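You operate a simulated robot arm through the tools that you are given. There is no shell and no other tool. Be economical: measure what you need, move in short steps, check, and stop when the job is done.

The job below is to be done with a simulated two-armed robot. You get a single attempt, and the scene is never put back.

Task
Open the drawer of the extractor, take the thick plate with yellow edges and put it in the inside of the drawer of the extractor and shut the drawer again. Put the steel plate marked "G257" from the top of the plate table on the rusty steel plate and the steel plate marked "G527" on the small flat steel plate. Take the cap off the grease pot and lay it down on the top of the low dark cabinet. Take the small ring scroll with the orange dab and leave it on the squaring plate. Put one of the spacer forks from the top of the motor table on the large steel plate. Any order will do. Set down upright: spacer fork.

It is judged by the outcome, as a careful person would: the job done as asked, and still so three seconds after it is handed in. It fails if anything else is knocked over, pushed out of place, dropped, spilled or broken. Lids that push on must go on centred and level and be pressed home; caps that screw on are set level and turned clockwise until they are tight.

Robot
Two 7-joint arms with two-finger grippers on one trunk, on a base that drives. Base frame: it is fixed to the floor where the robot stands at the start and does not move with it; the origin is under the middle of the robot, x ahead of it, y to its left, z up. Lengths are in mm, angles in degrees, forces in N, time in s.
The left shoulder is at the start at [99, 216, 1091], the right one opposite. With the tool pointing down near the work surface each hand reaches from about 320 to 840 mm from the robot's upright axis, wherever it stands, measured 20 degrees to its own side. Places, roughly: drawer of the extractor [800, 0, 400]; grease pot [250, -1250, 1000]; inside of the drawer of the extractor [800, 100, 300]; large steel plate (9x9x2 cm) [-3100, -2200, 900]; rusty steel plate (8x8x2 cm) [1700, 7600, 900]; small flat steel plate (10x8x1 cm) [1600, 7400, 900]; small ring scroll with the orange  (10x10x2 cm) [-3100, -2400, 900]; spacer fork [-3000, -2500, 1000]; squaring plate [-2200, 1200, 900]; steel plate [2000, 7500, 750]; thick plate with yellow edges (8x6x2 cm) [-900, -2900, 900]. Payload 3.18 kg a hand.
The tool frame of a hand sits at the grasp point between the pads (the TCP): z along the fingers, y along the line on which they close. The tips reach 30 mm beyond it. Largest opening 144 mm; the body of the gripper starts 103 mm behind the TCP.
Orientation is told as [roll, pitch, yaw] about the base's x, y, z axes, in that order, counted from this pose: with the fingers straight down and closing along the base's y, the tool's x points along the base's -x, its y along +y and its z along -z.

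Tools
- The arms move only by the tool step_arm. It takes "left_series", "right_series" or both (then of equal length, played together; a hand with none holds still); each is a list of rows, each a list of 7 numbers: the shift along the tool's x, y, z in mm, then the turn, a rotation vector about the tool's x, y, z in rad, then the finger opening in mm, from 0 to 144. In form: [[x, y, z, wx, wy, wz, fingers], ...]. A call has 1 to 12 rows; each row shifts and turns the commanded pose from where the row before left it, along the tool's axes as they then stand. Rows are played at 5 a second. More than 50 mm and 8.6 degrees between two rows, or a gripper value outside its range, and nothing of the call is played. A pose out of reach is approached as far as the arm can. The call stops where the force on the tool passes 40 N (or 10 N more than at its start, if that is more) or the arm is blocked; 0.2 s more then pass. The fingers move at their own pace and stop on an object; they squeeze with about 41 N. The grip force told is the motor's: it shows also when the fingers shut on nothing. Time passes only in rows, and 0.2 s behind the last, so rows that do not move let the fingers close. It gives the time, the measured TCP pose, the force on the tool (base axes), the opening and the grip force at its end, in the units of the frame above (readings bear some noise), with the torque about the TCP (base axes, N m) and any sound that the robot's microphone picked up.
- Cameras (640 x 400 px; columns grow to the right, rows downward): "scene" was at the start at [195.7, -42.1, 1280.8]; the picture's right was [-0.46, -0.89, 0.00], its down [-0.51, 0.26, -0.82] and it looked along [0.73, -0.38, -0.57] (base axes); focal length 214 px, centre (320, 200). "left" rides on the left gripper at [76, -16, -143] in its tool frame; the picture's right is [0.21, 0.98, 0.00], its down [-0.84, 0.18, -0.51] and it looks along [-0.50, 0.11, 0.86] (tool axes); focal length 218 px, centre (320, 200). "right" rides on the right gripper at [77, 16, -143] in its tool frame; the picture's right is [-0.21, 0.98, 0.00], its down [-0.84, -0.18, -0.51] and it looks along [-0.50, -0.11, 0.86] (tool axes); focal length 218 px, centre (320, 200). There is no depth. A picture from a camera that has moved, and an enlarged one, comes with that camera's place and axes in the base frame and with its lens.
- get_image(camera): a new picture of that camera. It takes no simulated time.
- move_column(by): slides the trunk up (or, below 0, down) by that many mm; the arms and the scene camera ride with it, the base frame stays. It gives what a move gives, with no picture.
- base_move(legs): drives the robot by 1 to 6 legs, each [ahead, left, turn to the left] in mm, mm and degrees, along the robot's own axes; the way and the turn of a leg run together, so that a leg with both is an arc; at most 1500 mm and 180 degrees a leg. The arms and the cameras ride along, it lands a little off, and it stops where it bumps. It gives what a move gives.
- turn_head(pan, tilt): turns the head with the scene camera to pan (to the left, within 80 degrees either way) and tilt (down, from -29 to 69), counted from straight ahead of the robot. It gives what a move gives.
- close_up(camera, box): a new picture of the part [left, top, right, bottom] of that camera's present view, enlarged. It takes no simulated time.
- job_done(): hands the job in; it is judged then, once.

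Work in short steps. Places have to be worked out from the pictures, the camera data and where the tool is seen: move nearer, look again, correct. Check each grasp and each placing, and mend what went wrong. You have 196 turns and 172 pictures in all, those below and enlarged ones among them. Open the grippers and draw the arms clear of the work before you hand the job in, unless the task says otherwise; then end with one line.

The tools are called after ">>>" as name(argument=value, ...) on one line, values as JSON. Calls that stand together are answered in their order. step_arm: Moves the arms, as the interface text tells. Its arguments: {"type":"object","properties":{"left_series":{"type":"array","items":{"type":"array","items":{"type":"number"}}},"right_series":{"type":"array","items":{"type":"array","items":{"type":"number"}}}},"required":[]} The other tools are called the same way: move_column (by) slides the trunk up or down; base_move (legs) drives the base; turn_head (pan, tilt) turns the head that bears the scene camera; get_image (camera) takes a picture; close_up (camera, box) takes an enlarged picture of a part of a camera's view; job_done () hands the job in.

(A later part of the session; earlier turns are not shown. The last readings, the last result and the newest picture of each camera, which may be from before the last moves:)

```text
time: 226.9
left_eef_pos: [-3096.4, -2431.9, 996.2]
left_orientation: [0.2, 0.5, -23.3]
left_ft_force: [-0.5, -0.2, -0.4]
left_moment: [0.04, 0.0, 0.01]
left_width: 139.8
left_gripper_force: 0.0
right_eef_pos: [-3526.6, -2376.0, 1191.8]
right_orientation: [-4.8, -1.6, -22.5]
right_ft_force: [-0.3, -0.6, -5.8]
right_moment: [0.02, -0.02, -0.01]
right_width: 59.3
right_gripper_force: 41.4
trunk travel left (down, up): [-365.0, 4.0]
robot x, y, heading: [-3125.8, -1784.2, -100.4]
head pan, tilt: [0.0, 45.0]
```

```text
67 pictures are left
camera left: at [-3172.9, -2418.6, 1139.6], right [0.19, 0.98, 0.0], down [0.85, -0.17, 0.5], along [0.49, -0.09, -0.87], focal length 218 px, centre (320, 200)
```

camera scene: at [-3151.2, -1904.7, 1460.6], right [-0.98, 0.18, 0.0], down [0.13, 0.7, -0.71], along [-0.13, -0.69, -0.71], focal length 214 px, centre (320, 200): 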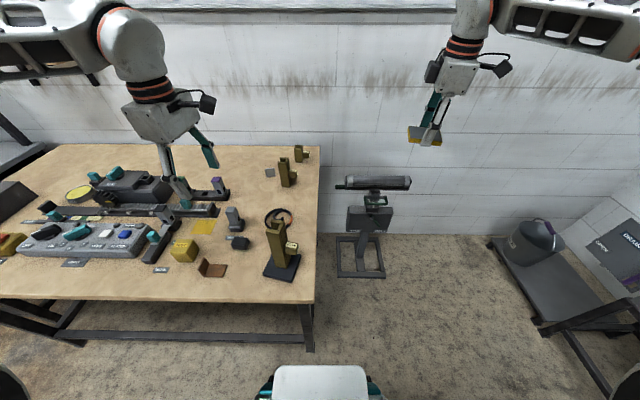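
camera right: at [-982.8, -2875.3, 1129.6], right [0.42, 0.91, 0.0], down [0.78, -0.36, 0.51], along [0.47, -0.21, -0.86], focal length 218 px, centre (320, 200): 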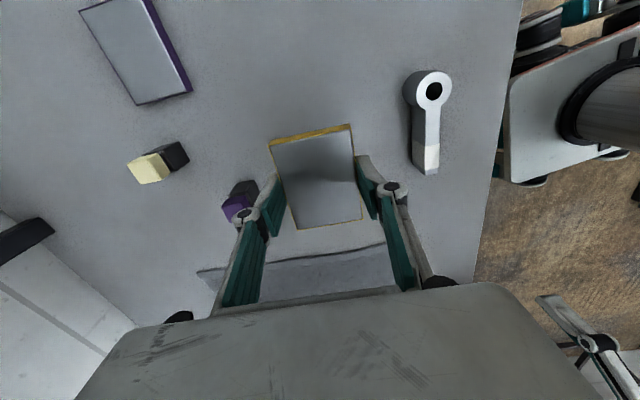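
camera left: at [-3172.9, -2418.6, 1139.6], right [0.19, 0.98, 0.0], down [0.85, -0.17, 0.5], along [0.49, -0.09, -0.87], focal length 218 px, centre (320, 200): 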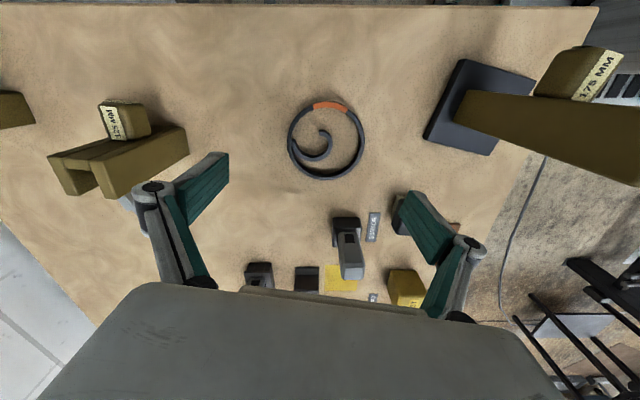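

Ring nearly centred; correct 8 mm and descend to TCP ≈874, then close.

>>> step_arm(left_series=[[1.6, 7.8, 40, 0, 0, 0, 140], [0, 0, 40, 0, 0, 0, 140], [0, 0, 30, 0, 0, 0, 140], [0, 0, 12, 0, 0, 0, 140]])

>>> close_up(camera="left", box=[180, 60, 460, 240])

```text
time: 227.9
left_eef_pos: [-3097.0, -2423.5, 875.0]
left_orientation: [0.2, 0.5, -23.3]
left_ft_force: [0.6, -0.3, 0.0]
left_moment: [0.01, -0.02, 0.01]
left_width: 140.0
left_gripper_force: 0.1
right_eef_pos: [-3525.7, -2375.2, 1191.8]
right_orientation: [-4.9, -1.5, -22.6]
right_ft_force: [0.6, 0.2, -6.2]
right_moment: [0.03, 0.01, -0.02]
right_width: 59.6
right_gripper_force: 40.5
trunk travel left (down, up): [-365.0, 4.0]
robot x, y, heading: [-3124.3, -1782.6, -100.6]
head pan, tilt: [0.0, 45.0]
```

```text
2.22 times, centred on (320, 150) of left
camera zoom: at [-3174.0, -2409.4, 1018.6], right [0.19, 0.98, 0.0], down [0.85, -0.17, 0.5], along [0.49, -0.09, -0.87], focal length 485 px, centre (320, 311)
```

zoom: 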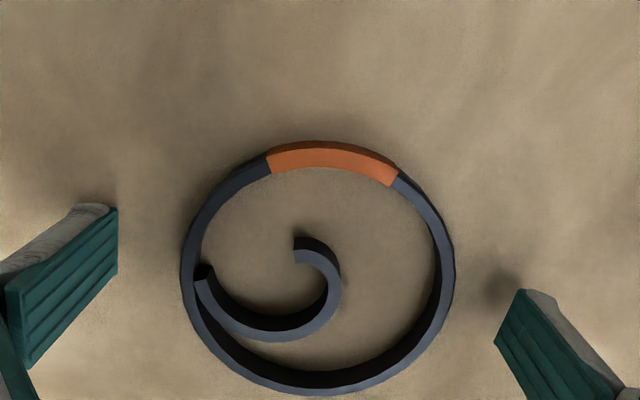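

Well centred. Close and lift.

>>> step_arm(left_series=[[0, 0, 1.5, 0, 0, 0, 90], [0, 0, 0, 0, 0, 0, 90], [0, 0, 0, 0, 0, 0, 90], [0, 0, -20, 0, 0, 0, 90], [0, 0, -40, 0, 0, 0, 90], [0, 0, -40, 0, 0, 0, 90], [0, 0, -45, 0, 0, 0, 90]])

>>> get_image(camera="left")

```text
time: 229.6
left_eef_pos: [-3097.7, -2422.7, 1019.1]
left_orientation: [0.2, 0.5, -23.4]
left_ft_force: [0.4, 1.1, -0.9]
left_moment: [-0.01, 0.0, 0.01]
left_width: 96.4
left_gripper_force: 41.3
right_eef_pos: [-3525.6, -2374.3, 1192.5]
right_orientation: [-4.9, -1.8, -22.6]
right_ft_force: [0.4, 0.4, -6.3]
right_moment: [-0.02, -0.04, 0.0]
right_width: 59.4
right_gripper_force: 40.7
trunk travel left (down, up): [-365.0, 4.0]
robot x, y, heading: [-3131.4, -1783.5, -100.4]
head pan, tilt: [0.0, 45.0]
```

```text
65 pictures are left
camera left: at [-3173.9, -2409.6, 1163.6], right [0.19, 0.98, 0.0], down [0.85, -0.17, 0.5], along [0.49, -0.09, -0.87], focal length 218 px, centre (320, 200)
```

left: 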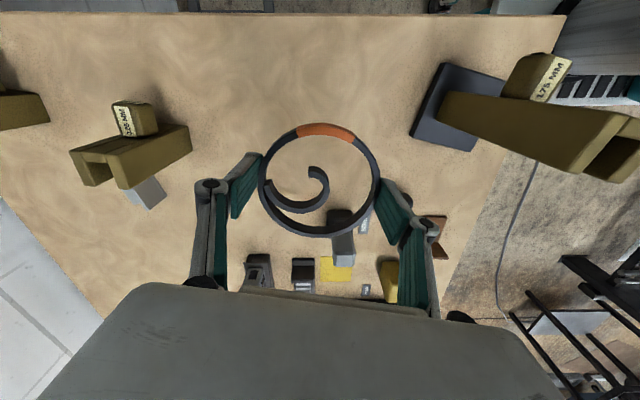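

Ring held. Raise higher to clear the fork, back off, then turn to face north and look for the squaring plate.

>>> step_arm(left_series=[[0, 0, -45, 0, 0, 0, 90], [0, 0, -45, 0, 0, 0, 90], [0, 0, -45, 0, 0, 0, 90]])

>>> base_move(legs=[[-350, 0, 0], [0, 0, 100], [0, 0, 90]])

>>> turn_head(pan=0, tilt=25)

>>> get_image(camera="scene")

```text
time: 230.3
left_eef_pos: [-3095.7, -2424.1, 1155.6]
left_orientation: [0.1, 0.5, -23.3]
left_ft_force: [-1.1, 0.0, -1.1]
left_moment: [-0.01, -0.01, -0.05]
left_width: 96.6
left_gripper_force: 41.0
right_eef_pos: [-3525.3, -2374.5, 1192.4]
right_orientation: [-4.9, -1.7, -22.7]
right_ft_force: [-1.0, 0.8, -5.7]
right_moment: [0.0, -0.01, -0.02]
right_width: 59.2
right_gripper_force: 40.8
trunk travel left (down, up): [-365.0, 4.0]
robot x, y, heading: [-3125.6, -1782.1, -100.5]
head pan, tilt: [0.0, 45.0]
```

```text
time: 240.6
left_eef_pos: [-3196.6, -808.6, 1154.6]
left_orientation: [0.2, 0.5, 165.6]
left_ft_force: [-0.2, 0.8, -1.9]
left_moment: [-0.02, -0.05, 0.02]
left_width: 96.3
left_gripper_force: 41.0
right_eef_pos: [-2763.1, -792.4, 1192.6]
right_orientation: [-4.9, -1.5, 166.2]
right_ft_force: [-0.1, 0.9, -6.1]
right_moment: [0.02, -0.04, 0.0]
right_width: 59.4
right_gripper_force: 41.0
trunk travel left (down, up): [-365.0, 4.0]
robot x, y, heading: [-3069.1, -1441.5, 88.5]
head pan, tilt: [0.0, 45.0]
```

```text
time: 241.4
left_eef_pos: [-3196.8, -807.9, 1153.5]
left_orientation: [0.2, 0.5, 165.4]
left_ft_force: [-0.4, -0.3, -1.7]
left_moment: [-0.02, -0.01, -0.01]
left_width: 96.3
left_gripper_force: 41.1
right_eef_pos: [-2765.1, -792.4, 1191.7]
right_orientation: [-4.9, -1.6, 166.3]
right_ft_force: [0.0, -0.1, -6.6]
right_moment: [-0.04, 0.0, 0.02]
right_width: 59.4
right_gripper_force: 41.1
trunk travel left (down, up): [-365.0, 4.0]
robot x, y, heading: [-3065.5, -1440.9, 88.3]
head pan, tilt: [0.0, 25.0]
```

```text
64 pictures are left
camera scene: at [-3062.7, -1307.6, 1491.1], right [1.0, -0.03, 0.0], down [-0.01, -0.42, -0.91], along [0.03, 0.91, -0.42], focal length 214 px, centre (320, 200)
```

scene: 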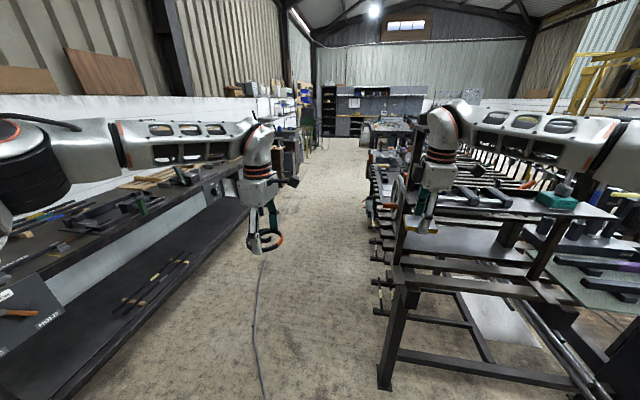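

Corridor leads north. Shift slightly left and drive 1400 mm north, then look.

>>> base_move(legs=[[200, 90, 1.5], [1300, 0, 0]])

>>> turn_head(pan=-35, tilt=25)

>>> get_image(camera="scene")

```text
time: 242.4
left_eef_pos: [-3213.1, -775.5, 1155.9]
left_orientation: [0.1, 0.5, 165.6]
left_ft_force: [0.2, -0.2, -2.1]
left_moment: [-0.02, -0.02, 0.0]
left_width: 96.1
left_gripper_force: 41.5
right_eef_pos: [-2779.6, -766.1, 1190.4]
right_orientation: [-3.1, -1.6, 165.0]
right_ft_force: [3.1, -8.4, -5.2]
right_moment: [0.12, 0.01, -0.25]
right_width: 59.6
right_gripper_force: 40.9
trunk travel left (down, up): [-365.0, 4.0]
robot x, y, heading: [-3078.1, -1403.7, 88.5]
head pan, tilt: [0.0, 25.0]
stopped in leg 1: the force on the tool passed its limit at 82 N (the readings are from after the stop); the commanded pose is now the measured one
```

```text
time: 243.4
left_eef_pos: [-3212.4, -775.2, 1155.1]
left_orientation: [0.1, 0.5, 165.6]
left_ft_force: [0.4, 0.1, -1.3]
left_moment: [-0.05, 0.01, 0.0]
left_width: 96.0
left_gripper_force: 41.4
right_eef_pos: [-2779.2, -766.5, 1191.3]
right_orientation: [-3.3, -1.6, 165.2]
right_ft_force: [0.2, -16.8, -11.0]
right_moment: [-0.11, 0.05, -0.22]
right_width: 59.4
right_gripper_force: 40.9
trunk travel left (down, up): [-365.0, 4.0]
robot x, y, heading: [-3077.3, -1404.5, 88.4]
head pan, tilt: [-35.0, 25.0]
```

```text
63 pictures are left
camera scene: at [-3025.2, -1293.1, 1491.3], right [0.8, -0.59, 0.0], down [-0.25, -0.34, -0.91], along [0.54, 0.73, -0.42], focal length 214 px, centre (320, 200)
```

scene: 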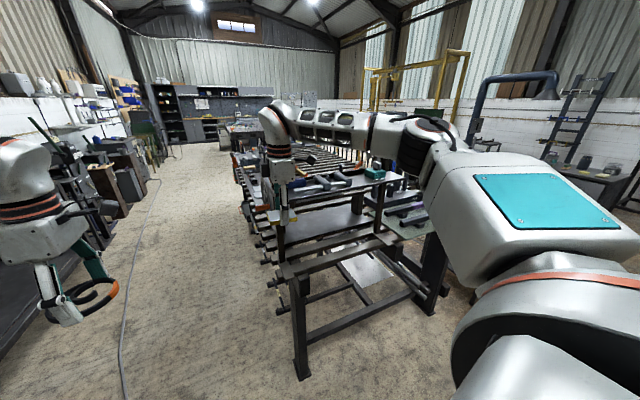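

The right hand touches something of the rack. Look closely.

>>> close_up(camera="scene", box=[230, 140, 358, 250])

>>> get_image(camera="right")

```text
3.64 times, centred on (294, 195) of scene
camera zoom: at [-3025.2, -1293.1, 1491.3], right [0.8, -0.59, 0.0], down [-0.25, -0.34, -0.91], along [0.54, 0.73, -0.42], focal length 780 px, centre (414, 218)
```

zoom: 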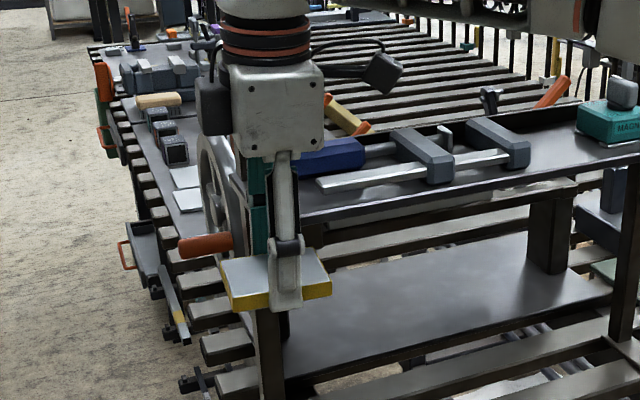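

```text
61 pictures are left
camera right: at [-2707.8, -810.7, 1331.0], right [-0.45, -0.89, -0.05], down [-0.76, 0.36, 0.54], along [-0.46, 0.28, -0.84], focal length 218 px, centre (320, 200)
```

right: 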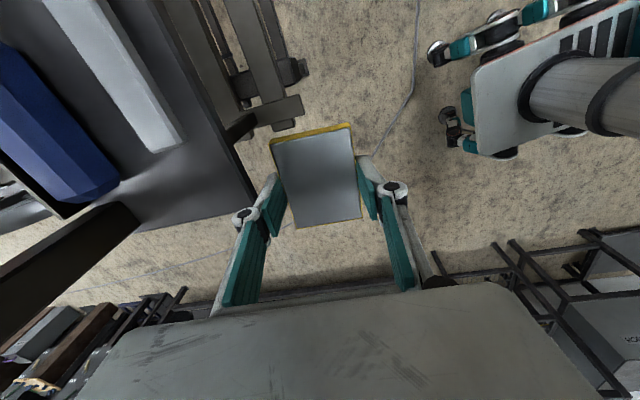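

The shelf edge reaches x≈−2790. Back off, shift left 230, then go on north in steps.

>>> base_move(legs=[[-50, 0, 0], [0, 230, 2], [1300, 0, 0]])

>>> get_image(camera="scene")

```text
time: 252.7
left_eef_pos: [-3456.4, 481.6, 1154.9]
left_orientation: [0.2, 0.5, 166.9]
left_ft_force: [0.1, -0.7, -1.9]
left_moment: [-0.01, 0.0, 0.01]
left_width: 96.0
left_gripper_force: 40.9
right_eef_pos: [-3024.5, 501.6, 1191.1]
right_orientation: [-3.4, -1.6, 166.4]
right_ft_force: [0.3, -0.2, -5.4]
right_moment: [0.0, 0.0, 0.03]
right_width: 59.6
right_gripper_force: 41.2
trunk travel left (down, up): [-365.0, 4.0]
robot x, y, heading: [-3311.7, -146.6, 90.0]
head pan, tilt: [-35.0, 25.0]
```

```text
60 pictures are left
camera scene: at [-3258.6, -31.3, 1491.2], right [0.82, -0.58, 0.0], down [-0.24, -0.35, -0.91], along [0.52, 0.74, -0.42], focal length 214 px, centre (320, 200)
```

scene: 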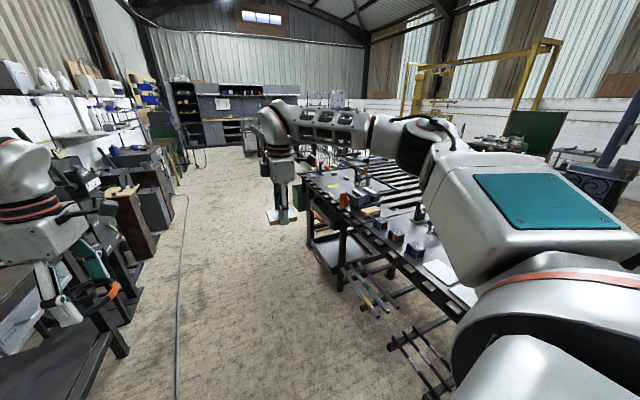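

Zoom toward the expected squaring plate place.

>>> close_up(camera="scene", box=[290, 140, 450, 240])

```text
4.00 times, centred on (370, 190) of scene
camera zoom: at [-3258.6, -31.3, 1491.2], right [0.82, -0.58, 0.0], down [-0.24, -0.35, -0.91], along [0.52, 0.74, -0.42], focal length 858 px, centre (120, 240)
```

zoom: 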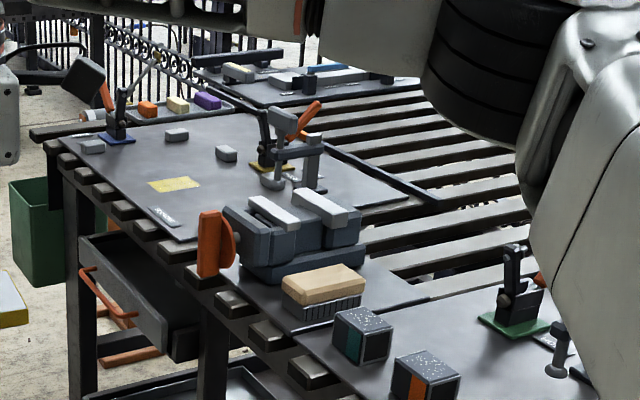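

The squaring plate (with stops and toggle clamp) is around (−2250,1250). Drive north to y≈1170, turn east.

>>> base_move(legs=[[1317, 0, 0], [0, -170, 0], [0, 0, -90]])

>>> turn_head(pan=0, tilt=40)

>>> get_image(camera="scene")

```text
time: 264.7
left_eef_pos: [-2488.1, 1266.7, 1154.2]
left_orientation: [0.2, 0.5, 75.7]
left_ft_force: [0.3, 0.1, -2.4]
left_moment: [-0.02, 0.0, 0.0]
left_width: 95.2
left_gripper_force: 40.9
right_eef_pos: [-2478.5, 832.7, 1190.8]
right_orientation: [-3.3, -1.7, 75.3]
right_ft_force: [0.0, 0.3, -6.2]
right_moment: [0.03, 0.01, 0.0]
right_width: 59.3
right_gripper_force: 40.9
trunk travel left (down, up): [-365.0, 4.0]
robot x, y, heading: [-3115.3, 1132.9, -1.4]
head pan, tilt: [-35.0, 25.0]
```

```text
time: 265.7
left_eef_pos: [-2487.8, 1266.7, 1154.6]
left_orientation: [0.1, 0.5, 75.8]
left_ft_force: [0.3, -0.2, -1.8]
left_moment: [-0.01, 0.01, -0.01]
left_width: 95.4
left_gripper_force: 40.8
right_eef_pos: [-2478.1, 832.5, 1191.1]
right_orientation: [-3.4, -1.7, 75.3]
right_ft_force: [-0.6, -0.6, -5.9]
right_moment: [0.0, -0.01, 0.01]
right_width: 59.7
right_gripper_force: 41.1
trunk travel left (down, up): [-365.0, 4.0]
robot x, y, heading: [-3122.5, 1131.1, -1.5]
head pan, tilt: [0.0, 40.0]
```

```text
58 pictures are left
camera scene: at [-2993.9, 1128.8, 1467.9], right [-0.03, -1.0, 0.0], down [-0.64, 0.02, -0.77], along [0.77, -0.02, -0.64], focal length 214 px, centre (320, 200)
```

scene: 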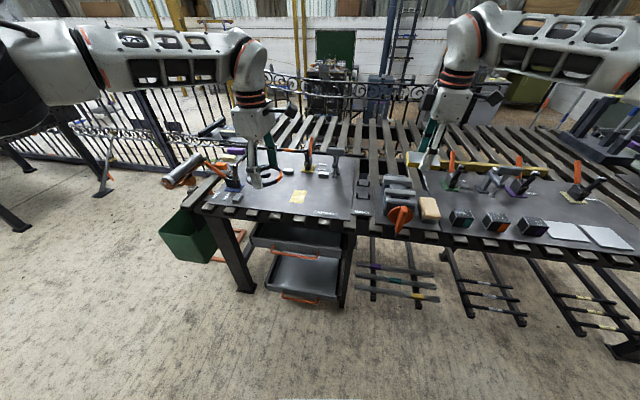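

Zoom on the plate and label.

>>> close_up(camera="scene", box=[200, 130, 376, 240])

```text
3.64 times, centred on (288, 185) of scene
camera zoom: at [-2993.9, 1128.8, 1467.9], right [-0.03, -1.0, 0.0], down [-0.64, 0.02, -0.77], along [0.77, -0.02, -0.64], focal length 780 px, centre (436, 254)
```

zoom: 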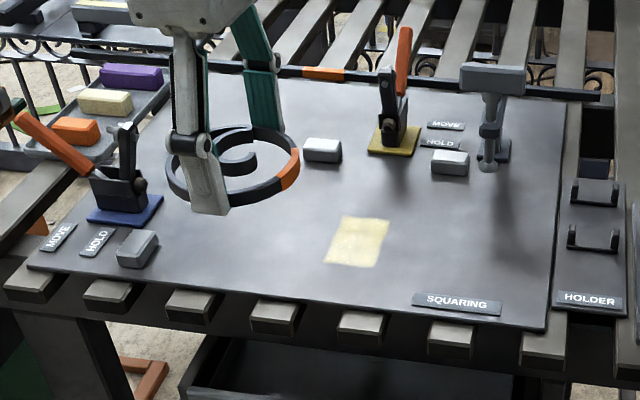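

Label reads SQUARING. Free spot at about (−2230,1335). Drive the base so the left hand is over it.

>>> base_move(legs=[[256, 75, 1.5]])

>>> get_image(camera="left")

```text
time: 267.6
left_eef_pos: [-2242.6, 1355.8, 1154.5]
left_orientation: [0.2, 0.5, 77.3]
left_ft_force: [0.5, 0.2, -2.0]
left_moment: [0.0, 0.03, 0.01]
left_width: 95.2
left_gripper_force: 41.1
right_eef_pos: [-2219.0, 922.6, 1190.2]
right_orientation: [-3.4, -1.7, 77.1]
right_ft_force: [1.0, 0.3, -5.8]
right_moment: [-0.01, 0.01, -0.01]
right_width: 59.9
right_gripper_force: 40.6
trunk travel left (down, up): [-365.0, 4.0]
robot x, y, heading: [-2869.8, 1209.4, 0.1]
head pan, tilt: [0.0, 40.0]
```

```text
56 pictures are left
camera left: at [-2242.1, 1277.9, 1298.9], right [-1.0, 0.01, 0.01], down [0.01, 0.87, 0.5], along [0.0, 0.5, -0.87], focal length 218 px, centre (320, 200)
```

left: 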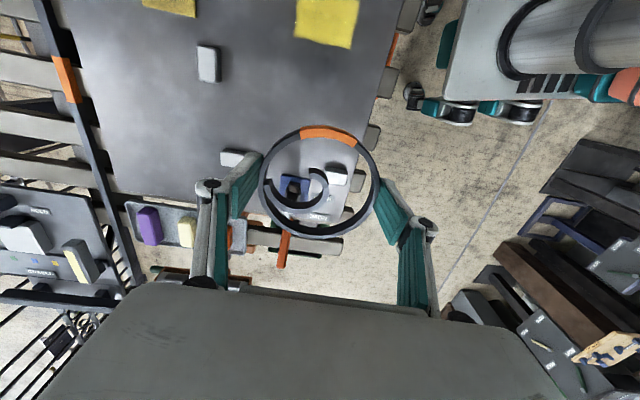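

The spot directly below is free. Lower the ring.

>>> step_arm(left_series=[[0, 0, 40, 0, 0, 0, 90], [0, 0, 40, 0, 0, 0, 90], [0, 0, 40, 0, 0, 0, 90], [0, 0, 40, 0, 0, 0, 90], [0, 0, 40, 0, 0, 0, 90]])

>>> close_up(camera="scene", box=[190, 110, 350, 230])

```text
time: 268.8
left_eef_pos: [-2241.9, 1353.9, 955.1]
left_orientation: [0.0, 0.5, 77.3]
left_ft_force: [0.1, 0.1, -1.1]
left_moment: [0.0, 0.03, 0.0]
left_width: 95.3
left_gripper_force: 40.2
right_eef_pos: [-2218.6, 923.9, 1191.3]
right_orientation: [-3.4, -1.8, 77.0]
right_ft_force: [0.2, -0.3, -6.1]
right_moment: [-0.01, 0.04, 0.03]
right_width: 59.6
right_gripper_force: 41.1
trunk travel left (down, up): [-365.0, 4.0]
robot x, y, heading: [-2870.0, 1203.0, 0.2]
head pan, tilt: [0.0, 40.0]
```

```text
3.33 times, centred on (270, 170) of scene
camera zoom: at [-2742.6, 1203.6, 1467.8], right [0.0, -1.0, 0.0], down [-0.64, 0.0, -0.77], along [0.77, 0.0, -0.64], focal length 715 px, centre (487, 300)
```

zoom: 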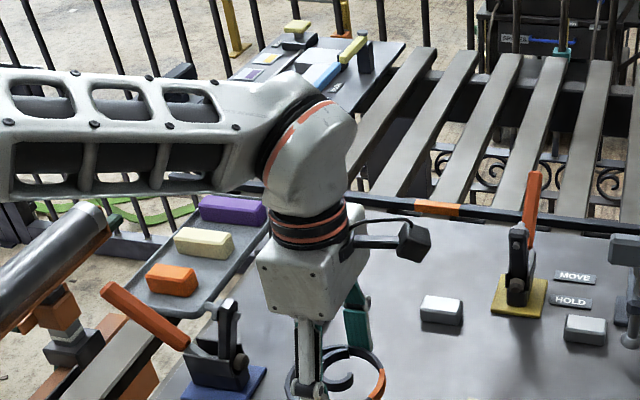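

Continue down in small steps to contact.

>>> step_arm(left_series=[[0, 0, 20, 0, 0, 0, 90], [0, 0, 10, 0, 0, 0, 90], [0, 0, 5, 0, 0, 0, 90], [0, 0, 4, 0, 0, 0, 90], [0, 0, 3, 0, 0, 0, 90], [0, 0, 3, 0, 0, 0, 90]])

>>> get_image(camera="left")

```text
time: 270.2
left_eef_pos: [-2244.2, 1354.5, 910.6]
left_orientation: [0.2, 0.5, 77.4]
left_ft_force: [-0.5, 0.1, -1.6]
left_moment: [-0.01, -0.02, 0.03]
left_width: 95.4
left_gripper_force: 41.2
right_eef_pos: [-2220.0, 922.3, 1191.8]
right_orientation: [-3.3, -1.7, 76.9]
right_ft_force: [0.4, -0.3, -5.7]
right_moment: [0.02, 0.01, -0.01]
right_width: 59.7
right_gripper_force: 41.2
trunk travel left (down, up): [-365.0, 4.0]
robot x, y, heading: [-2869.3, 1206.0, 0.4]
head pan, tilt: [0.0, 40.0]
```

```text
54 pictures are left
camera left: at [-2244.3, 1276.8, 1054.7], right [-1.0, 0.01, 0.01], down [0.01, 0.87, 0.5], along [0.0, 0.5, -0.87], focal length 218 px, centre (320, 200)
```

left: 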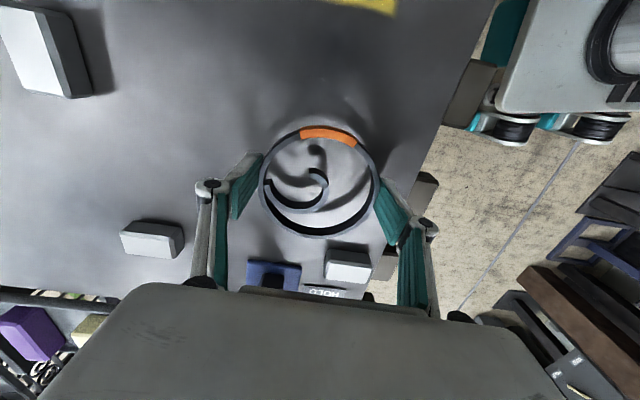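

>>> step_arm(left_series=[[0, 0, 3, 0, 0, 0, 90], [0, 0, 3, 0, 0, 0, 90], [0, 0, 3, 0, 0, 0, 90], [0, 0, 3, 0, 0, 0, 90]])

>>> step_arm(left_series=[[0, 0, 2, 0, 0, 0, 90], [0, 0, 2, 0, 0, 0, 90], [0, 0, 2, 0, 0, 0, 90]])

```text
time: 271.2
left_eef_pos: [-2243.3, 1353.5, 898.6]
left_orientation: [0.1, 0.5, 77.5]
left_ft_force: [0.6, 0.5, -1.4]
left_moment: [-0.02, 0.04, 0.0]
left_width: 95.6
left_gripper_force: 40.9
right_eef_pos: [-2219.2, 922.0, 1190.8]
right_orientation: [-3.3, -1.7, 77.1]
right_ft_force: [-0.2, -0.1, -5.6]
right_moment: [0.0, 0.02, 0.0]
right_width: 59.7
right_gripper_force: 41.1
trunk travel left (down, up): [-365.0, 4.0]
robot x, y, heading: [-2871.0, 1204.5, 0.3]
head pan, tilt: [0.0, 40.0]
```

```text
time: 272.0
left_eef_pos: [-2242.7, 1353.5, 893.0]
left_orientation: [0.0, 0.5, 77.5]
left_ft_force: [-1.8, 0.4, 8.2]
left_moment: [0.02, -0.41, 0.04]
left_width: 95.2
left_gripper_force: 41.6
right_eef_pos: [-2220.0, 922.8, 1192.3]
right_orientation: [-3.4, -1.7, 76.9]
right_ft_force: [0.1, -0.3, -5.6]
right_moment: [0.0, 0.01, 0.01]
right_width: 59.6
right_gripper_force: 40.9
trunk travel left (down, up): [-365.0, 4.0]
robot x, y, heading: [-2870.2, 1207.4, 0.3]
head pan, tilt: [0.0, 40.0]
```

Contact. Release and rise.

>>> step_arm(left_series=[[0, 0, -1.5, 0, 0, 0, 90], [0, 0, 0, 0, 0, 0, 118], [0, 0, 0, 0, 0, 0, 118], [0, 0, -30, 0, 0, 0, 118], [0, 0, -45, 0, 0, 0, 118], [0, 0, -45, 0, 0, 0, 118], [0, 0, -45, 0, 0, 0, 118], [0, 0, -45, 0, 0, 0, 118], [0, 0, -45, 0, 0, 0, 118]])

>>> get_image(camera="left")

```text
time: 274.0
left_eef_pos: [-2243.2, 1353.5, 1151.3]
left_orientation: [0.2, 0.5, 77.3]
left_ft_force: [0.1, 0.3, -0.3]
left_moment: [0.0, -0.01, -0.01]
left_width: 118.0
left_gripper_force: 0.2
right_eef_pos: [-2219.1, 922.8, 1192.5]
right_orientation: [-3.5, -1.7, 77.0]
right_ft_force: [-0.3, 0.7, -5.7]
right_moment: [0.03, -0.02, 0.02]
right_width: 59.7
right_gripper_force: 41.1
trunk travel left (down, up): [-365.0, 4.0]
robot x, y, heading: [-2865.3, 1199.5, 0.0]
head pan, tilt: [0.0, 40.0]
```

```text
53 pictures are left
camera left: at [-2244.5, 1276.1, 1295.0], right [-1.0, 0.01, 0.0], down [0.01, 0.87, 0.5], along [0.0, 0.5, -0.87], focal length 218 px, centre (320, 200)
```

left: 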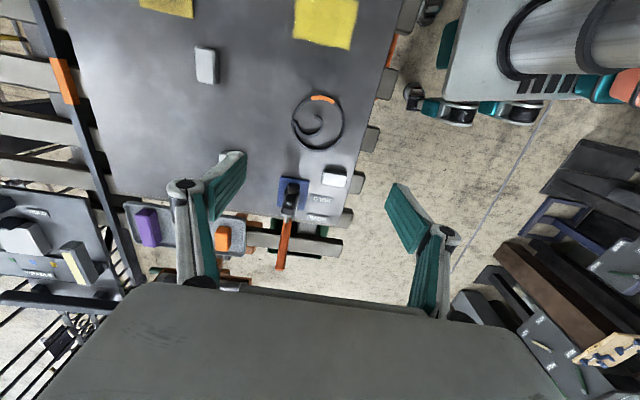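

The ring lies on the squaring plate. Next the G plates far north. Back off, face north and drive, then look.

>>> base_move(legs=[[-350, 0, 0], [0, 0, 90], [1500, 0, 0], [300, 0, 0]])

>>> turn_head(pan=-30, tilt=22)

>>> get_image(camera="scene")

```text
time: 288.2
left_eef_pos: [-3359.0, 3503.7, 1148.4]
left_orientation: [0.3, 0.6, 168.0]
left_ft_force: [0.3, -0.7, -0.1]
left_moment: [0.02, 0.01, -0.01]
left_width: 118.0
left_gripper_force: 0.1
right_eef_pos: [-2925.9, 3529.0, 1188.2]
right_orientation: [-3.1, -1.5, 167.5]
right_ft_force: [0.2, -0.2, -5.9]
right_moment: [0.02, 0.02, 0.0]
right_width: 59.5
right_gripper_force: 41.1
trunk travel left (down, up): [-365.0, 4.0]
robot x, y, heading: [-3201.6, 2880.8, 90.8]
head pan, tilt: [0.0, 40.0]
stopped in leg 4: the robot was blocked; the commanded pose is now the measured one
```

```text
time: 289.2
left_eef_pos: [-3358.9, 3503.1, 1148.4]
left_orientation: [0.1, 0.6, 167.9]
left_ft_force: [-0.6, 0.8, 0.4]
left_moment: [0.06, 0.01, 0.01]
left_width: 118.1
left_gripper_force: 0.1
right_eef_pos: [-2926.0, 3529.0, 1188.7]
right_orientation: [-3.2, -1.5, 167.5]
right_ft_force: [-0.3, 0.3, -6.5]
right_moment: [-0.01, 0.0, 0.04]
right_width: 59.3
right_gripper_force: 41.3
trunk travel left (down, up): [-365.0, 4.0]
robot x, y, heading: [-3202.7, 2877.9, 90.7]
head pan, tilt: [-30.0, 22.0]
```

```text
52 pictures are left
camera scene: at [-3158.4, 2998.7, 1496.0], right [0.87, -0.49, 0.0], down [-0.18, -0.33, -0.93], along [0.45, 0.81, -0.38], focal length 214 px, centre (320, 200)
```

scene: 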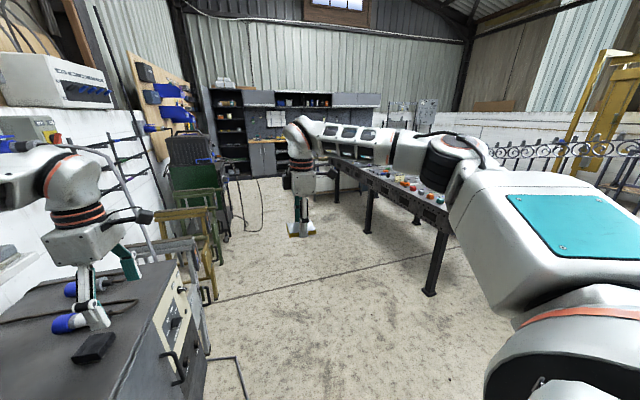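

Something at the left front blocked. Back off, shift right 700 and go on north to y≈6150, then face east.

>>> base_move(legs=[[-120, 0, 0], [0, -750, -0.7], [1500, 0, 0], [1500, 0, 0], [400, 0, 0], [0, 0, -90]])

>>> turn_head(pan=0, tilt=22)

>>> get_image(camera="scene")

```text
time: 317.2
left_eef_pos: [-1811.7, 6274.0, 1148.3]
left_orientation: [0.3, 0.4, 74.6]
left_ft_force: [-0.2, 0.0, -0.5]
left_moment: [0.02, 0.02, -0.01]
left_width: 117.9
left_gripper_force: 0.0
right_eef_pos: [-1810.1, 5841.1, 1188.4]
right_orientation: [-3.2, -1.5, 74.2]
right_ft_force: [0.0, -0.4, -5.9]
right_moment: [0.0, 0.02, -0.01]
right_width: 59.5
right_gripper_force: 40.5
trunk travel left (down, up): [-365.0, 4.0]
robot x, y, heading: [-2441.7, 6155.9, -2.7]
head pan, tilt: [-30.0, 22.0]
```

```text
time: 318.1
left_eef_pos: [-1811.2, 6273.4, 1148.4]
left_orientation: [0.3, 0.6, 74.5]
left_ft_force: [-0.5, -0.4, 0.2]
left_moment: [0.0, 0.03, 0.01]
left_width: 117.8
left_gripper_force: 0.0
right_eef_pos: [-1811.0, 5842.5, 1189.3]
right_orientation: [-3.2, -1.5, 74.2]
right_ft_force: [-0.5, 0.1, -5.9]
right_moment: [0.03, 0.04, -0.02]
right_width: 59.2
right_gripper_force: 41.1
trunk travel left (down, up): [-365.0, 4.0]
robot x, y, heading: [-2443.0, 6154.9, -2.7]
head pan, tilt: [0.0, 22.0]
```

```text
51 pictures are left
camera scene: at [-2311.4, 6147.5, 1496.0], right [-0.05, -1.0, 0.0], down [-0.37, 0.02, -0.93], along [0.93, -0.04, -0.38], focal length 214 px, centre (320, 200)
```

scene: 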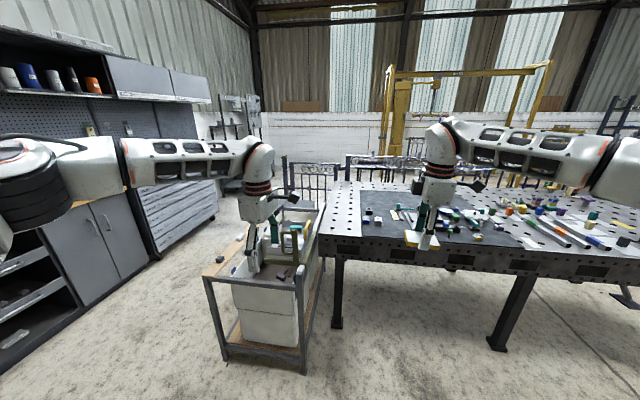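

A cart is ahead; go around it on the north side.

>>> base_move(legs=[[0, 1050, 2.7], [1500, 0, 0], [600, 0, 0]])

>>> get_image(camera="scene")

```text
time: 337.3
left_eef_pos: [279.7, 7325.3, 1148.9]
left_orientation: [0.3, 0.5, 77.1]
left_ft_force: [-0.2, 0.4, 1.0]
left_moment: [0.02, 0.05, -0.01]
left_width: 117.7
left_gripper_force: 0.0
right_eef_pos: [298.5, 6892.5, 1190.6]
right_orientation: [-3.2, -1.5, 76.8]
right_ft_force: [0.4, -0.4, -6.1]
right_moment: [-0.01, 0.02, 0.0]
right_width: 59.5
right_gripper_force: 41.0
trunk travel left (down, up): [-365.0, 4.0]
robot x, y, heading: [-352.8, 7181.2, -0.3]
head pan, tilt: [0.0, 22.0]
```

```text
50 pictures are left
camera scene: at [-214.6, 7176.3, 1496.0], right [0.0, -1.0, 0.0], down [-0.38, 0.0, -0.93], along [0.93, 0.0, -0.38], focal length 214 px, centre (320, 200)
```

scene: 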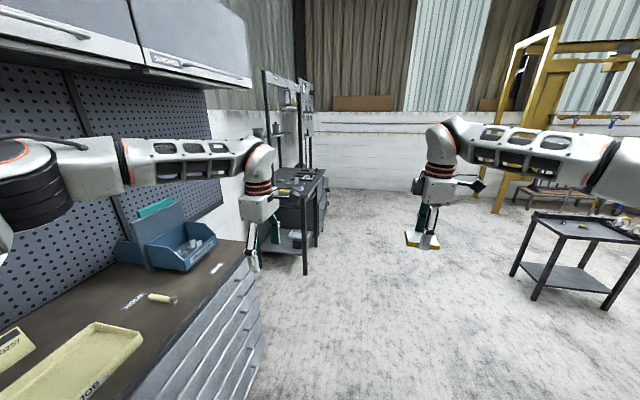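

Plate table is ahead at (1500–2000, 7300–7600). Shift right 200, go ahead 1150, and look.

>>> base_move(legs=[[0, -180, 0], [1180, 0, 0]])

>>> turn_head(pan=15, tilt=38)

>>> get_image(camera="scene")

>>> get_image(camera="left")

```text
time: 345.1
left_eef_pos: [1451.5, 7145.1, 1147.8]
left_orientation: [0.3, 0.5, 77.0]
left_ft_force: [-1.0, 0.3, -0.6]
left_moment: [-0.01, 0.0, 0.01]
left_width: 117.8
left_gripper_force: 0.0
right_eef_pos: [1471.2, 6712.1, 1189.9]
right_orientation: [-3.2, -1.4, 76.8]
right_ft_force: [0.1, 0.8, -6.3]
right_moment: [0.01, 0.03, 0.0]
right_width: 59.4
right_gripper_force: 40.8
trunk travel left (down, up): [-365.0, 4.0]
robot x, y, heading: [822.3, 6998.7, -0.4]
head pan, tilt: [0.0, 22.0]
```

```text
time: 345.9
left_eef_pos: [1451.3, 7143.9, 1148.9]
left_orientation: [0.3, 0.5, 77.2]
left_ft_force: [0.1, -0.1, -0.5]
left_moment: [0.0, -0.01, 0.0]
left_width: 117.9
left_gripper_force: 0.1
right_eef_pos: [1471.1, 6713.0, 1188.8]
right_orientation: [-3.3, -1.5, 76.8]
right_ft_force: [0.8, -0.7, -5.5]
right_moment: [0.01, -0.02, -0.01]
right_width: 59.1
right_gripper_force: 41.0
trunk travel left (down, up): [-365.0, 4.0]
robot x, y, heading: [823.6, 6998.4, -0.5]
head pan, tilt: [15.0, 38.0]
```

```text
49 pictures are left
camera scene: at [947.0, 7018.3, 1471.0], right [0.26, -0.97, 0.0], down [-0.59, -0.16, -0.79], along [0.76, 0.2, -0.62], focal length 214 px, centre (320, 200)
```

scene: 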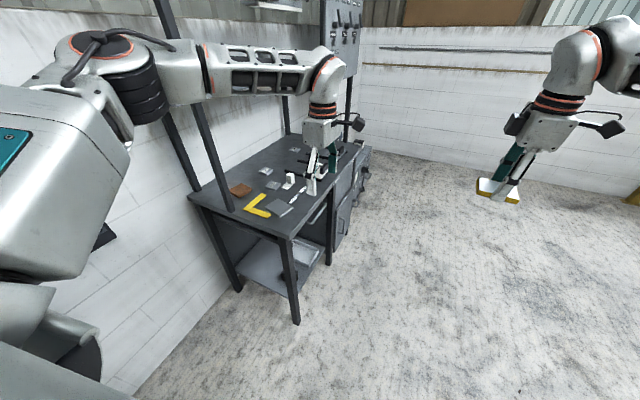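

```text
48 pictures are left
camera left: at [1449.9, 7066.6, 1292.5], right [-1.0, 0.02, 0.01], down [0.02, 0.86, 0.5], along [0.0, 0.5, -0.87], focal length 218 px, centre (320, 200)
```

left: 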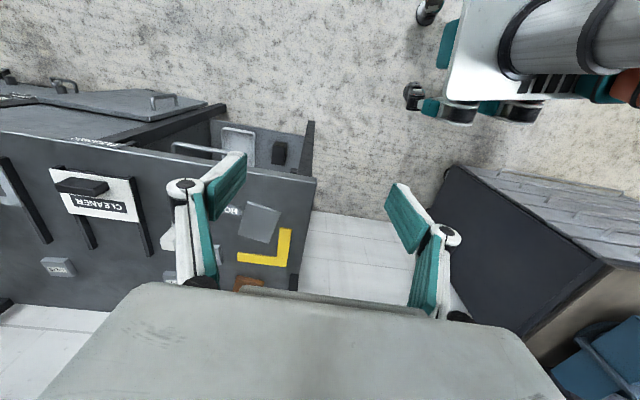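

Zoom on the table top to identify plates and tags.

>>> close_up(camera="scene", box=[185, 120, 375, 245])

```text
3.20 times, centred on (280, 182) of scene
camera zoom: at [947.0, 7018.3, 1471.0], right [0.26, -0.97, 0.0], down [-0.59, -0.16, -0.79], along [0.76, 0.2, -0.62], focal length 686 px, centre (448, 256)
```

zoom: 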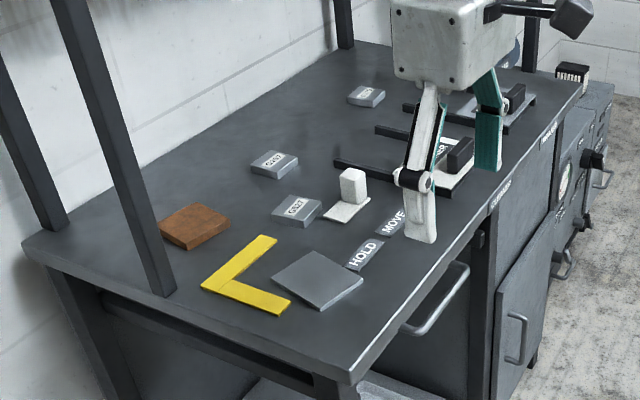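

Read the tags.

>>> close_up(camera="scene", box=[256, 140, 304, 190])

>>> close_up(camera="scene", box=[284, 140, 308, 156])

```text
8.00 times, centred on (280, 165) of scene
camera zoom: at [947.0, 7018.3, 1471.0], right [0.26, -0.97, 0.0], down [-0.59, -0.16, -0.79], along [0.76, 0.2, -0.62], focal length 1716 px, centre (640, 480)
```

zoom: 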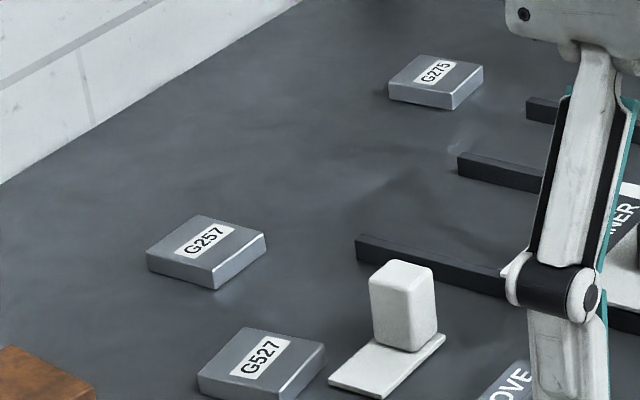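

```text
16.00 times, centred on (296, 148) of scene
camera zoom: at [947.0, 7018.3, 1471.0], right [0.26, -0.97, 0.0], down [-0.59, -0.16, -0.79], along [0.76, 0.2, -0.62], focal length 3432 px, centre (704, 1032)
```

zoom: 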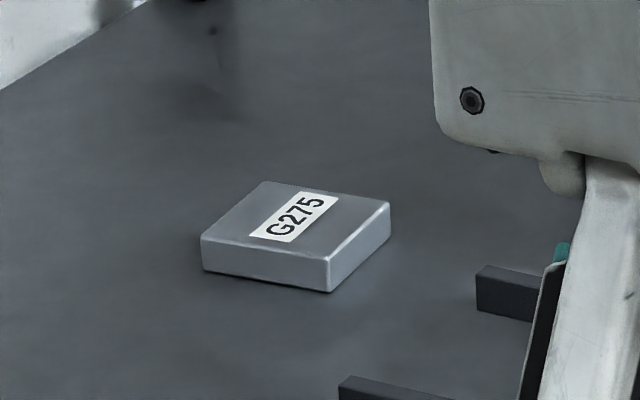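

G257 is at ~(1833,7552), G527 at ~(1721,7460); a frame post stands left of the rusty plate. I'll use one stretched left-arm posture and do the moving with base and trunk. First stretch the left hand to (735 ahead, 200 left).

>>> step_arm(left_series=[[-19, -23, 0, 0, 0, 0, 100], [-19, -23, 0, 0, 0, 0, 100], [-19, -23, 0, 0, 0, 0, 100], [-19, -22, 0, 0, 0, 0, 100]])

>>> get_image(camera="scene")

```text
time: 346.9
left_eef_pos: [1557.5, 7196.1, 1147.8]
left_orientation: [0.4, 0.4, 77.1]
left_ft_force: [-0.2, 0.0, 0.8]
left_moment: [-0.02, 0.02, -0.01]
left_width: 100.1
left_gripper_force: 0.1
right_eef_pos: [1471.5, 6709.7, 1188.6]
right_orientation: [-3.2, -1.5, 76.7]
right_ft_force: [0.6, -0.1, -5.9]
right_moment: [0.03, 0.02, 0.0]
right_width: 59.3
right_gripper_force: 41.1
trunk travel left (down, up): [-365.0, 4.0]
robot x, y, heading: [822.8, 6997.0, -0.3]
head pan, tilt: [15.0, 38.0]
```

```text
44 pictures are left
camera scene: at [948.1, 7017.2, 1470.8], right [0.26, -0.97, 0.0], down [-0.6, -0.16, -0.79], along [0.76, 0.2, -0.62], focal length 214 px, centre (320, 200)
```

scene: 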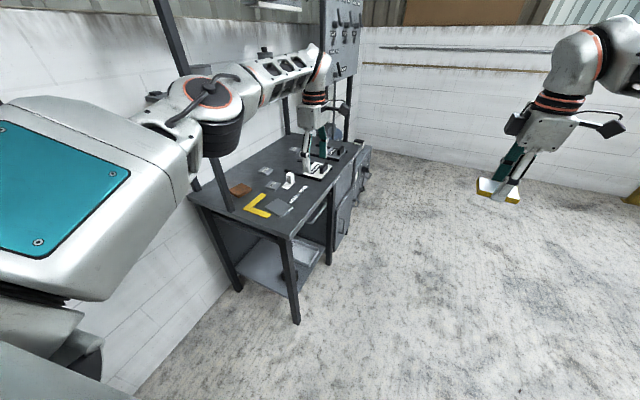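

Good posture: forearm points forward. Drive around so the robot faces the table (heading 78°) in front of G257.

>>> base_move(legs=[[0, -600, 0], [480, 0, 0], [0, 0, 78.3], [0, -484, 0], [440, 0, 0]])

>>> get_image(camera="left")

```text
time: 365.2
left_eef_pos: [1831.7, 7481.6, 1146.8]
left_orientation: [0.3, 0.5, 155.5]
left_ft_force: [0.4, -0.1, -0.4]
left_moment: [-0.02, 0.01, 0.0]
left_width: 100.0
left_gripper_force: 0.1
right_eef_pos: [2290.1, 7299.0, 1188.8]
right_orientation: [-3.2, -1.5, 155.1]
right_ft_force: [0.4, 0.4, -6.2]
right_moment: [-0.02, 0.0, -0.01]
right_width: 59.3
right_gripper_force: 40.8
trunk travel left (down, up): [-365.0, 4.0]
robot x, y, heading: [1879.0, 6722.7, 78.1]
head pan, tilt: [15.0, 38.0]
```

```text
43 pictures are left
camera left: at [1906.4, 7464.7, 1292.4], right [-0.22, -0.98, 0.01], down [-0.84, 0.19, 0.5], along [-0.49, 0.1, -0.87], focal length 218 px, centre (320, 200)
```

left: 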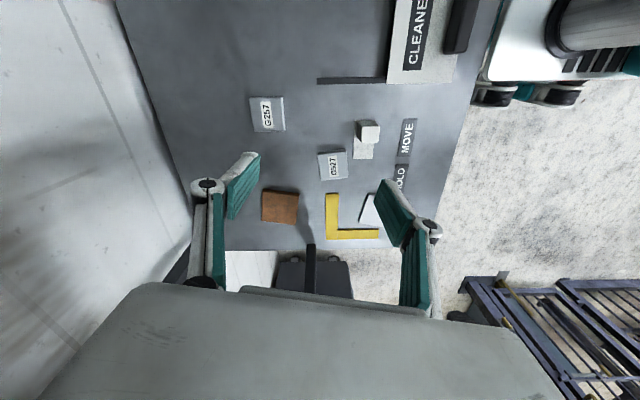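

Clear view: G257 at (1862,7570), top ≈860, plates aligned with the table (yaw ≈168°). Rotate the left hand, and draw the right hand back and up so lowering the trunk is safe.

>>> step_arm(left_series=[[0, 0, 0, 0, 0, -0.113, 100], [0, 0, 0, 0, 0, -0.114, 100], [0, 0, 0, 0, 0, 0, 100], [0, 0, 0, 0, 0, 0, 100], [0, 0, 0, 0, 0, 0, 100], [0, 0, 0, 0, 0, 0, 100], [0, 0, 0, 0, 0, 0, 100], [0, 0, 0, 0, 0, 0, 100]], right_series=[[16, 26, -25, 0, 0, 0, 40], [16, 26, -25, 0, 0, 0, 40], [16, 26, -25, 0, 0, 0, 40], [16, 26, -25, 0, 0, 0, 40], [16, 26, -25, 0, 0, 0, 40], [16, 26, -25, 0, 0, 0, 40], [16, 26, -25, 0, 0, 0, 40], [16, 26, -25, 0, 0, 0, 40]])

>>> base_move(legs=[[92, -11, 0]])

>>> move_column(by=-180)

>>> get_image(camera="left")

```text
time: 367.0
left_eef_pos: [1831.4, 7479.5, 1149.8]
left_orientation: [0.3, 0.4, 168.5]
left_ft_force: [0.2, -0.1, -0.4]
left_moment: [0.04, -0.02, -0.02]
left_width: 99.8
left_gripper_force: 0.0
right_eef_pos: [2318.7, 7042.8, 1373.7]
right_orientation: [-3.2, -1.7, 155.1]
right_ft_force: [0.5, -1.1, -6.1]
right_moment: [0.05, 0.01, 0.0]
right_width: 59.5
right_gripper_force: 41.3
trunk travel left (down, up): [-365.0, 4.0]
robot x, y, heading: [1881.2, 6721.1, 78.2]
head pan, tilt: [15.0, 38.0]
```

```text
time: 368.2
left_eef_pos: [1860.9, 7565.7, 1148.1]
left_orientation: [0.8, 0.5, 168.6]
left_ft_force: [0.3, -0.7, -0.5]
left_moment: [-0.01, 0.03, 0.01]
left_width: 100.0
left_gripper_force: 0.0
right_eef_pos: [2347.0, 7131.8, 1371.0]
right_orientation: [-2.9, -1.4, 155.1]
right_ft_force: [-0.5, -0.2, -5.5]
right_moment: [-0.03, -0.01, 0.01]
right_width: 59.5
right_gripper_force: 41.4
trunk travel left (down, up): [-365.0, 4.0]
robot x, y, heading: [1909.2, 6806.7, 78.3]
head pan, tilt: [15.0, 38.0]
stopped in leg 1: the force on the tool passed its limit at 81 N (the readings are from after the stop); the commanded pose is now the measured one
```

```text
time: 370.2
left_eef_pos: [1859.9, 7564.7, 969.8]
left_orientation: [0.6, 0.5, 168.6]
left_ft_force: [0.2, -1.0, 0.9]
left_moment: [0.0, -0.03, 0.03]
left_width: 100.2
left_gripper_force: 0.1
right_eef_pos: [2346.8, 7130.6, 1193.7]
right_orientation: [-3.2, -1.4, 155.1]
right_ft_force: [0.4, -1.0, -5.7]
right_moment: [-0.01, 0.0, 0.02]
right_width: 59.4
right_gripper_force: 41.4
trunk travel left (down, up): [-185.0, 184.0]
robot x, y, heading: [1910.1, 6805.6, 78.3]
head pan, tilt: [15.0, 38.0]
```

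```text
42 pictures are left
camera left: at [1937.4, 7566.0, 1114.1], right [0.01, -1.0, 0.01], down [-0.87, 0.0, 0.5], along [-0.5, -0.02, -0.87], focal length 218 px, centre (320, 200)
```

left: 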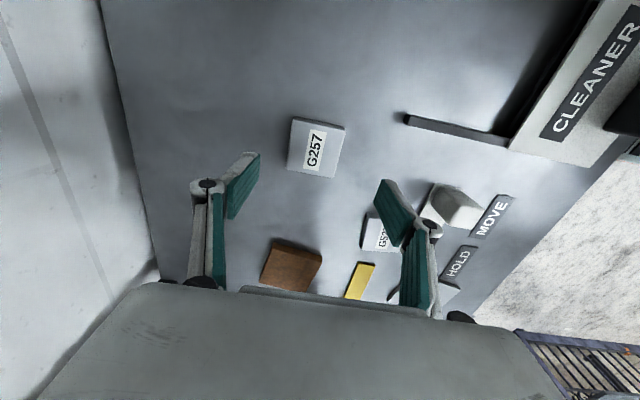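

G257 is under the hand. The stop came from a brief force; I check what the right hand is near.

>>> turn_head(pan=-40, tilt=25)

>>> get_image(camera="scene")

```text
time: 371.5
left_eef_pos: [1860.9, 7565.5, 967.6]
left_orientation: [0.8, 0.5, 168.5]
left_ft_force: [-0.5, -0.3, -1.4]
left_moment: [-0.01, 0.0, 0.0]
left_width: 100.0
left_gripper_force: 0.1
right_eef_pos: [2347.3, 7131.0, 1192.3]
right_orientation: [-3.0, -1.5, 155.2]
right_ft_force: [-1.2, 0.7, -5.8]
right_moment: [-0.01, -0.02, 0.0]
right_width: 59.8
right_gripper_force: 40.8
trunk travel left (down, up): [-185.0, 184.0]
robot x, y, heading: [1909.9, 6808.0, 78.4]
head pan, tilt: [-40.0, 25.0]
```

```text
41 pictures are left
camera scene: at [2002.9, 6970.7, 1306.9], right [0.62, -0.78, 0.0], down [-0.33, -0.26, -0.91], along [0.71, 0.56, -0.42], focal length 214 px, centre (320, 200)
```

scene: 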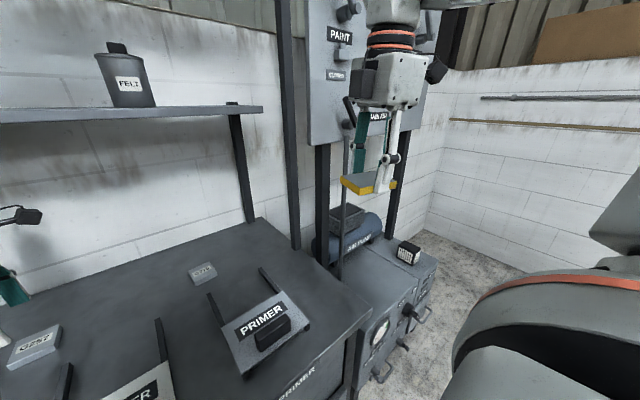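

The right hand hangs close to the tool panel and a pump on its right. I pull it back and up before lowering further.

>>> step_arm(right_series=[[8, 36, -20, 0, 0, 0, 40], [8, 36, -20, 0, 0, 0, 40], [8, 36, -20, 0, 0, 0, 40], [0, 0, -30, 0, 0, 0, 40], [0, 0, -30, 0, 0, 0, 40]])

>>> move_column(by=-60)

>>> step_arm(left_series=[[0, -6, 20, 0, 0, 0, 90], [0, 0, 12, 0, 0, 0, 90], [0, 0, 0, 0, 0, 0, 90]])

>>> get_image(camera="left")

```text
time: 372.7
left_eef_pos: [1860.3, 7564.7, 968.2]
left_orientation: [0.7, 0.4, 168.6]
left_ft_force: [0.2, -0.1, 0.0]
left_moment: [0.03, 0.03, 0.0]
left_width: 99.6
left_gripper_force: 0.0
right_eef_pos: [2324.1, 7014.9, 1307.4]
right_orientation: [-3.2, -1.5, 155.2]
right_ft_force: [-0.3, -0.1, -5.9]
right_moment: [0.0, 0.01, 0.02]
right_width: 59.5
right_gripper_force: 41.5
trunk travel left (down, up): [-185.0, 184.0]
robot x, y, heading: [1909.1, 6807.3, 78.3]
head pan, tilt: [-40.0, 25.0]
```

```text
time: 373.7
left_eef_pos: [1860.7, 7564.7, 912.1]
left_orientation: [0.4, 0.5, 168.6]
left_ft_force: [-0.3, -1.2, 0.5]
left_moment: [0.07, 0.04, 0.0]
left_width: 100.0
left_gripper_force: 0.0
right_eef_pos: [2323.1, 7013.5, 1247.2]
right_orientation: [-3.2, -1.6, 155.2]
right_ft_force: [-0.1, -0.8, -6.0]
right_moment: [0.05, -0.02, 0.02]
right_width: 59.6
right_gripper_force: 41.0
trunk travel left (down, up): [-125.0, 244.0]
robot x, y, heading: [1909.5, 6811.4, 78.5]
head pan, tilt: [-40.0, 25.0]
```

```text
time: 374.7
left_eef_pos: [1861.6, 7569.9, 889.2]
left_orientation: [-0.3, 0.9, 168.8]
left_ft_force: [-6.4, -4.5, 37.8]
left_moment: [-1.48, 0.02, -0.55]
left_width: 57.2
left_gripper_force: 44.7
right_eef_pos: [2323.2, 7010.9, 1246.1]
right_orientation: [-3.3, -1.6, 155.2]
right_ft_force: [1.0, 0.0, -5.9]
right_moment: [-0.02, -0.02, -0.01]
right_width: 59.4
right_gripper_force: 40.8
trunk travel left (down, up): [-125.0, 244.0]
robot x, y, heading: [1912.6, 6806.5, 78.4]
head pan, tilt: [-40.0, 25.0]
stopped in row 3 (left hand): the force on the tool passed its limit at 50 N (the readings are from after the stop); the commanded pose is now the measured one
```

```text
40 pictures are left
camera left: at [1937.5, 7569.7, 1034.6], right [0.01, -1.0, 0.0], down [-0.87, -0.01, 0.49], along [-0.49, -0.01, -0.87], focal length 218 px, centre (320, 200)
```

left: 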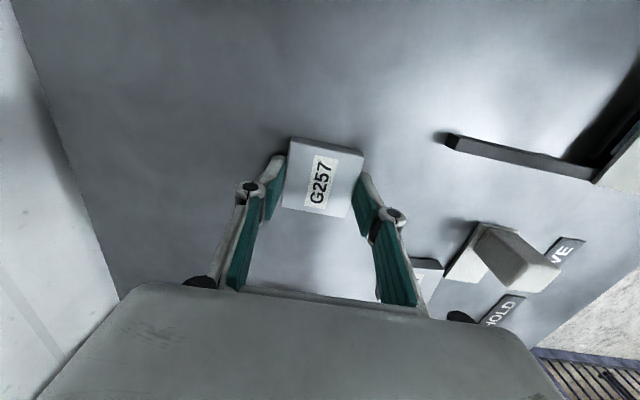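

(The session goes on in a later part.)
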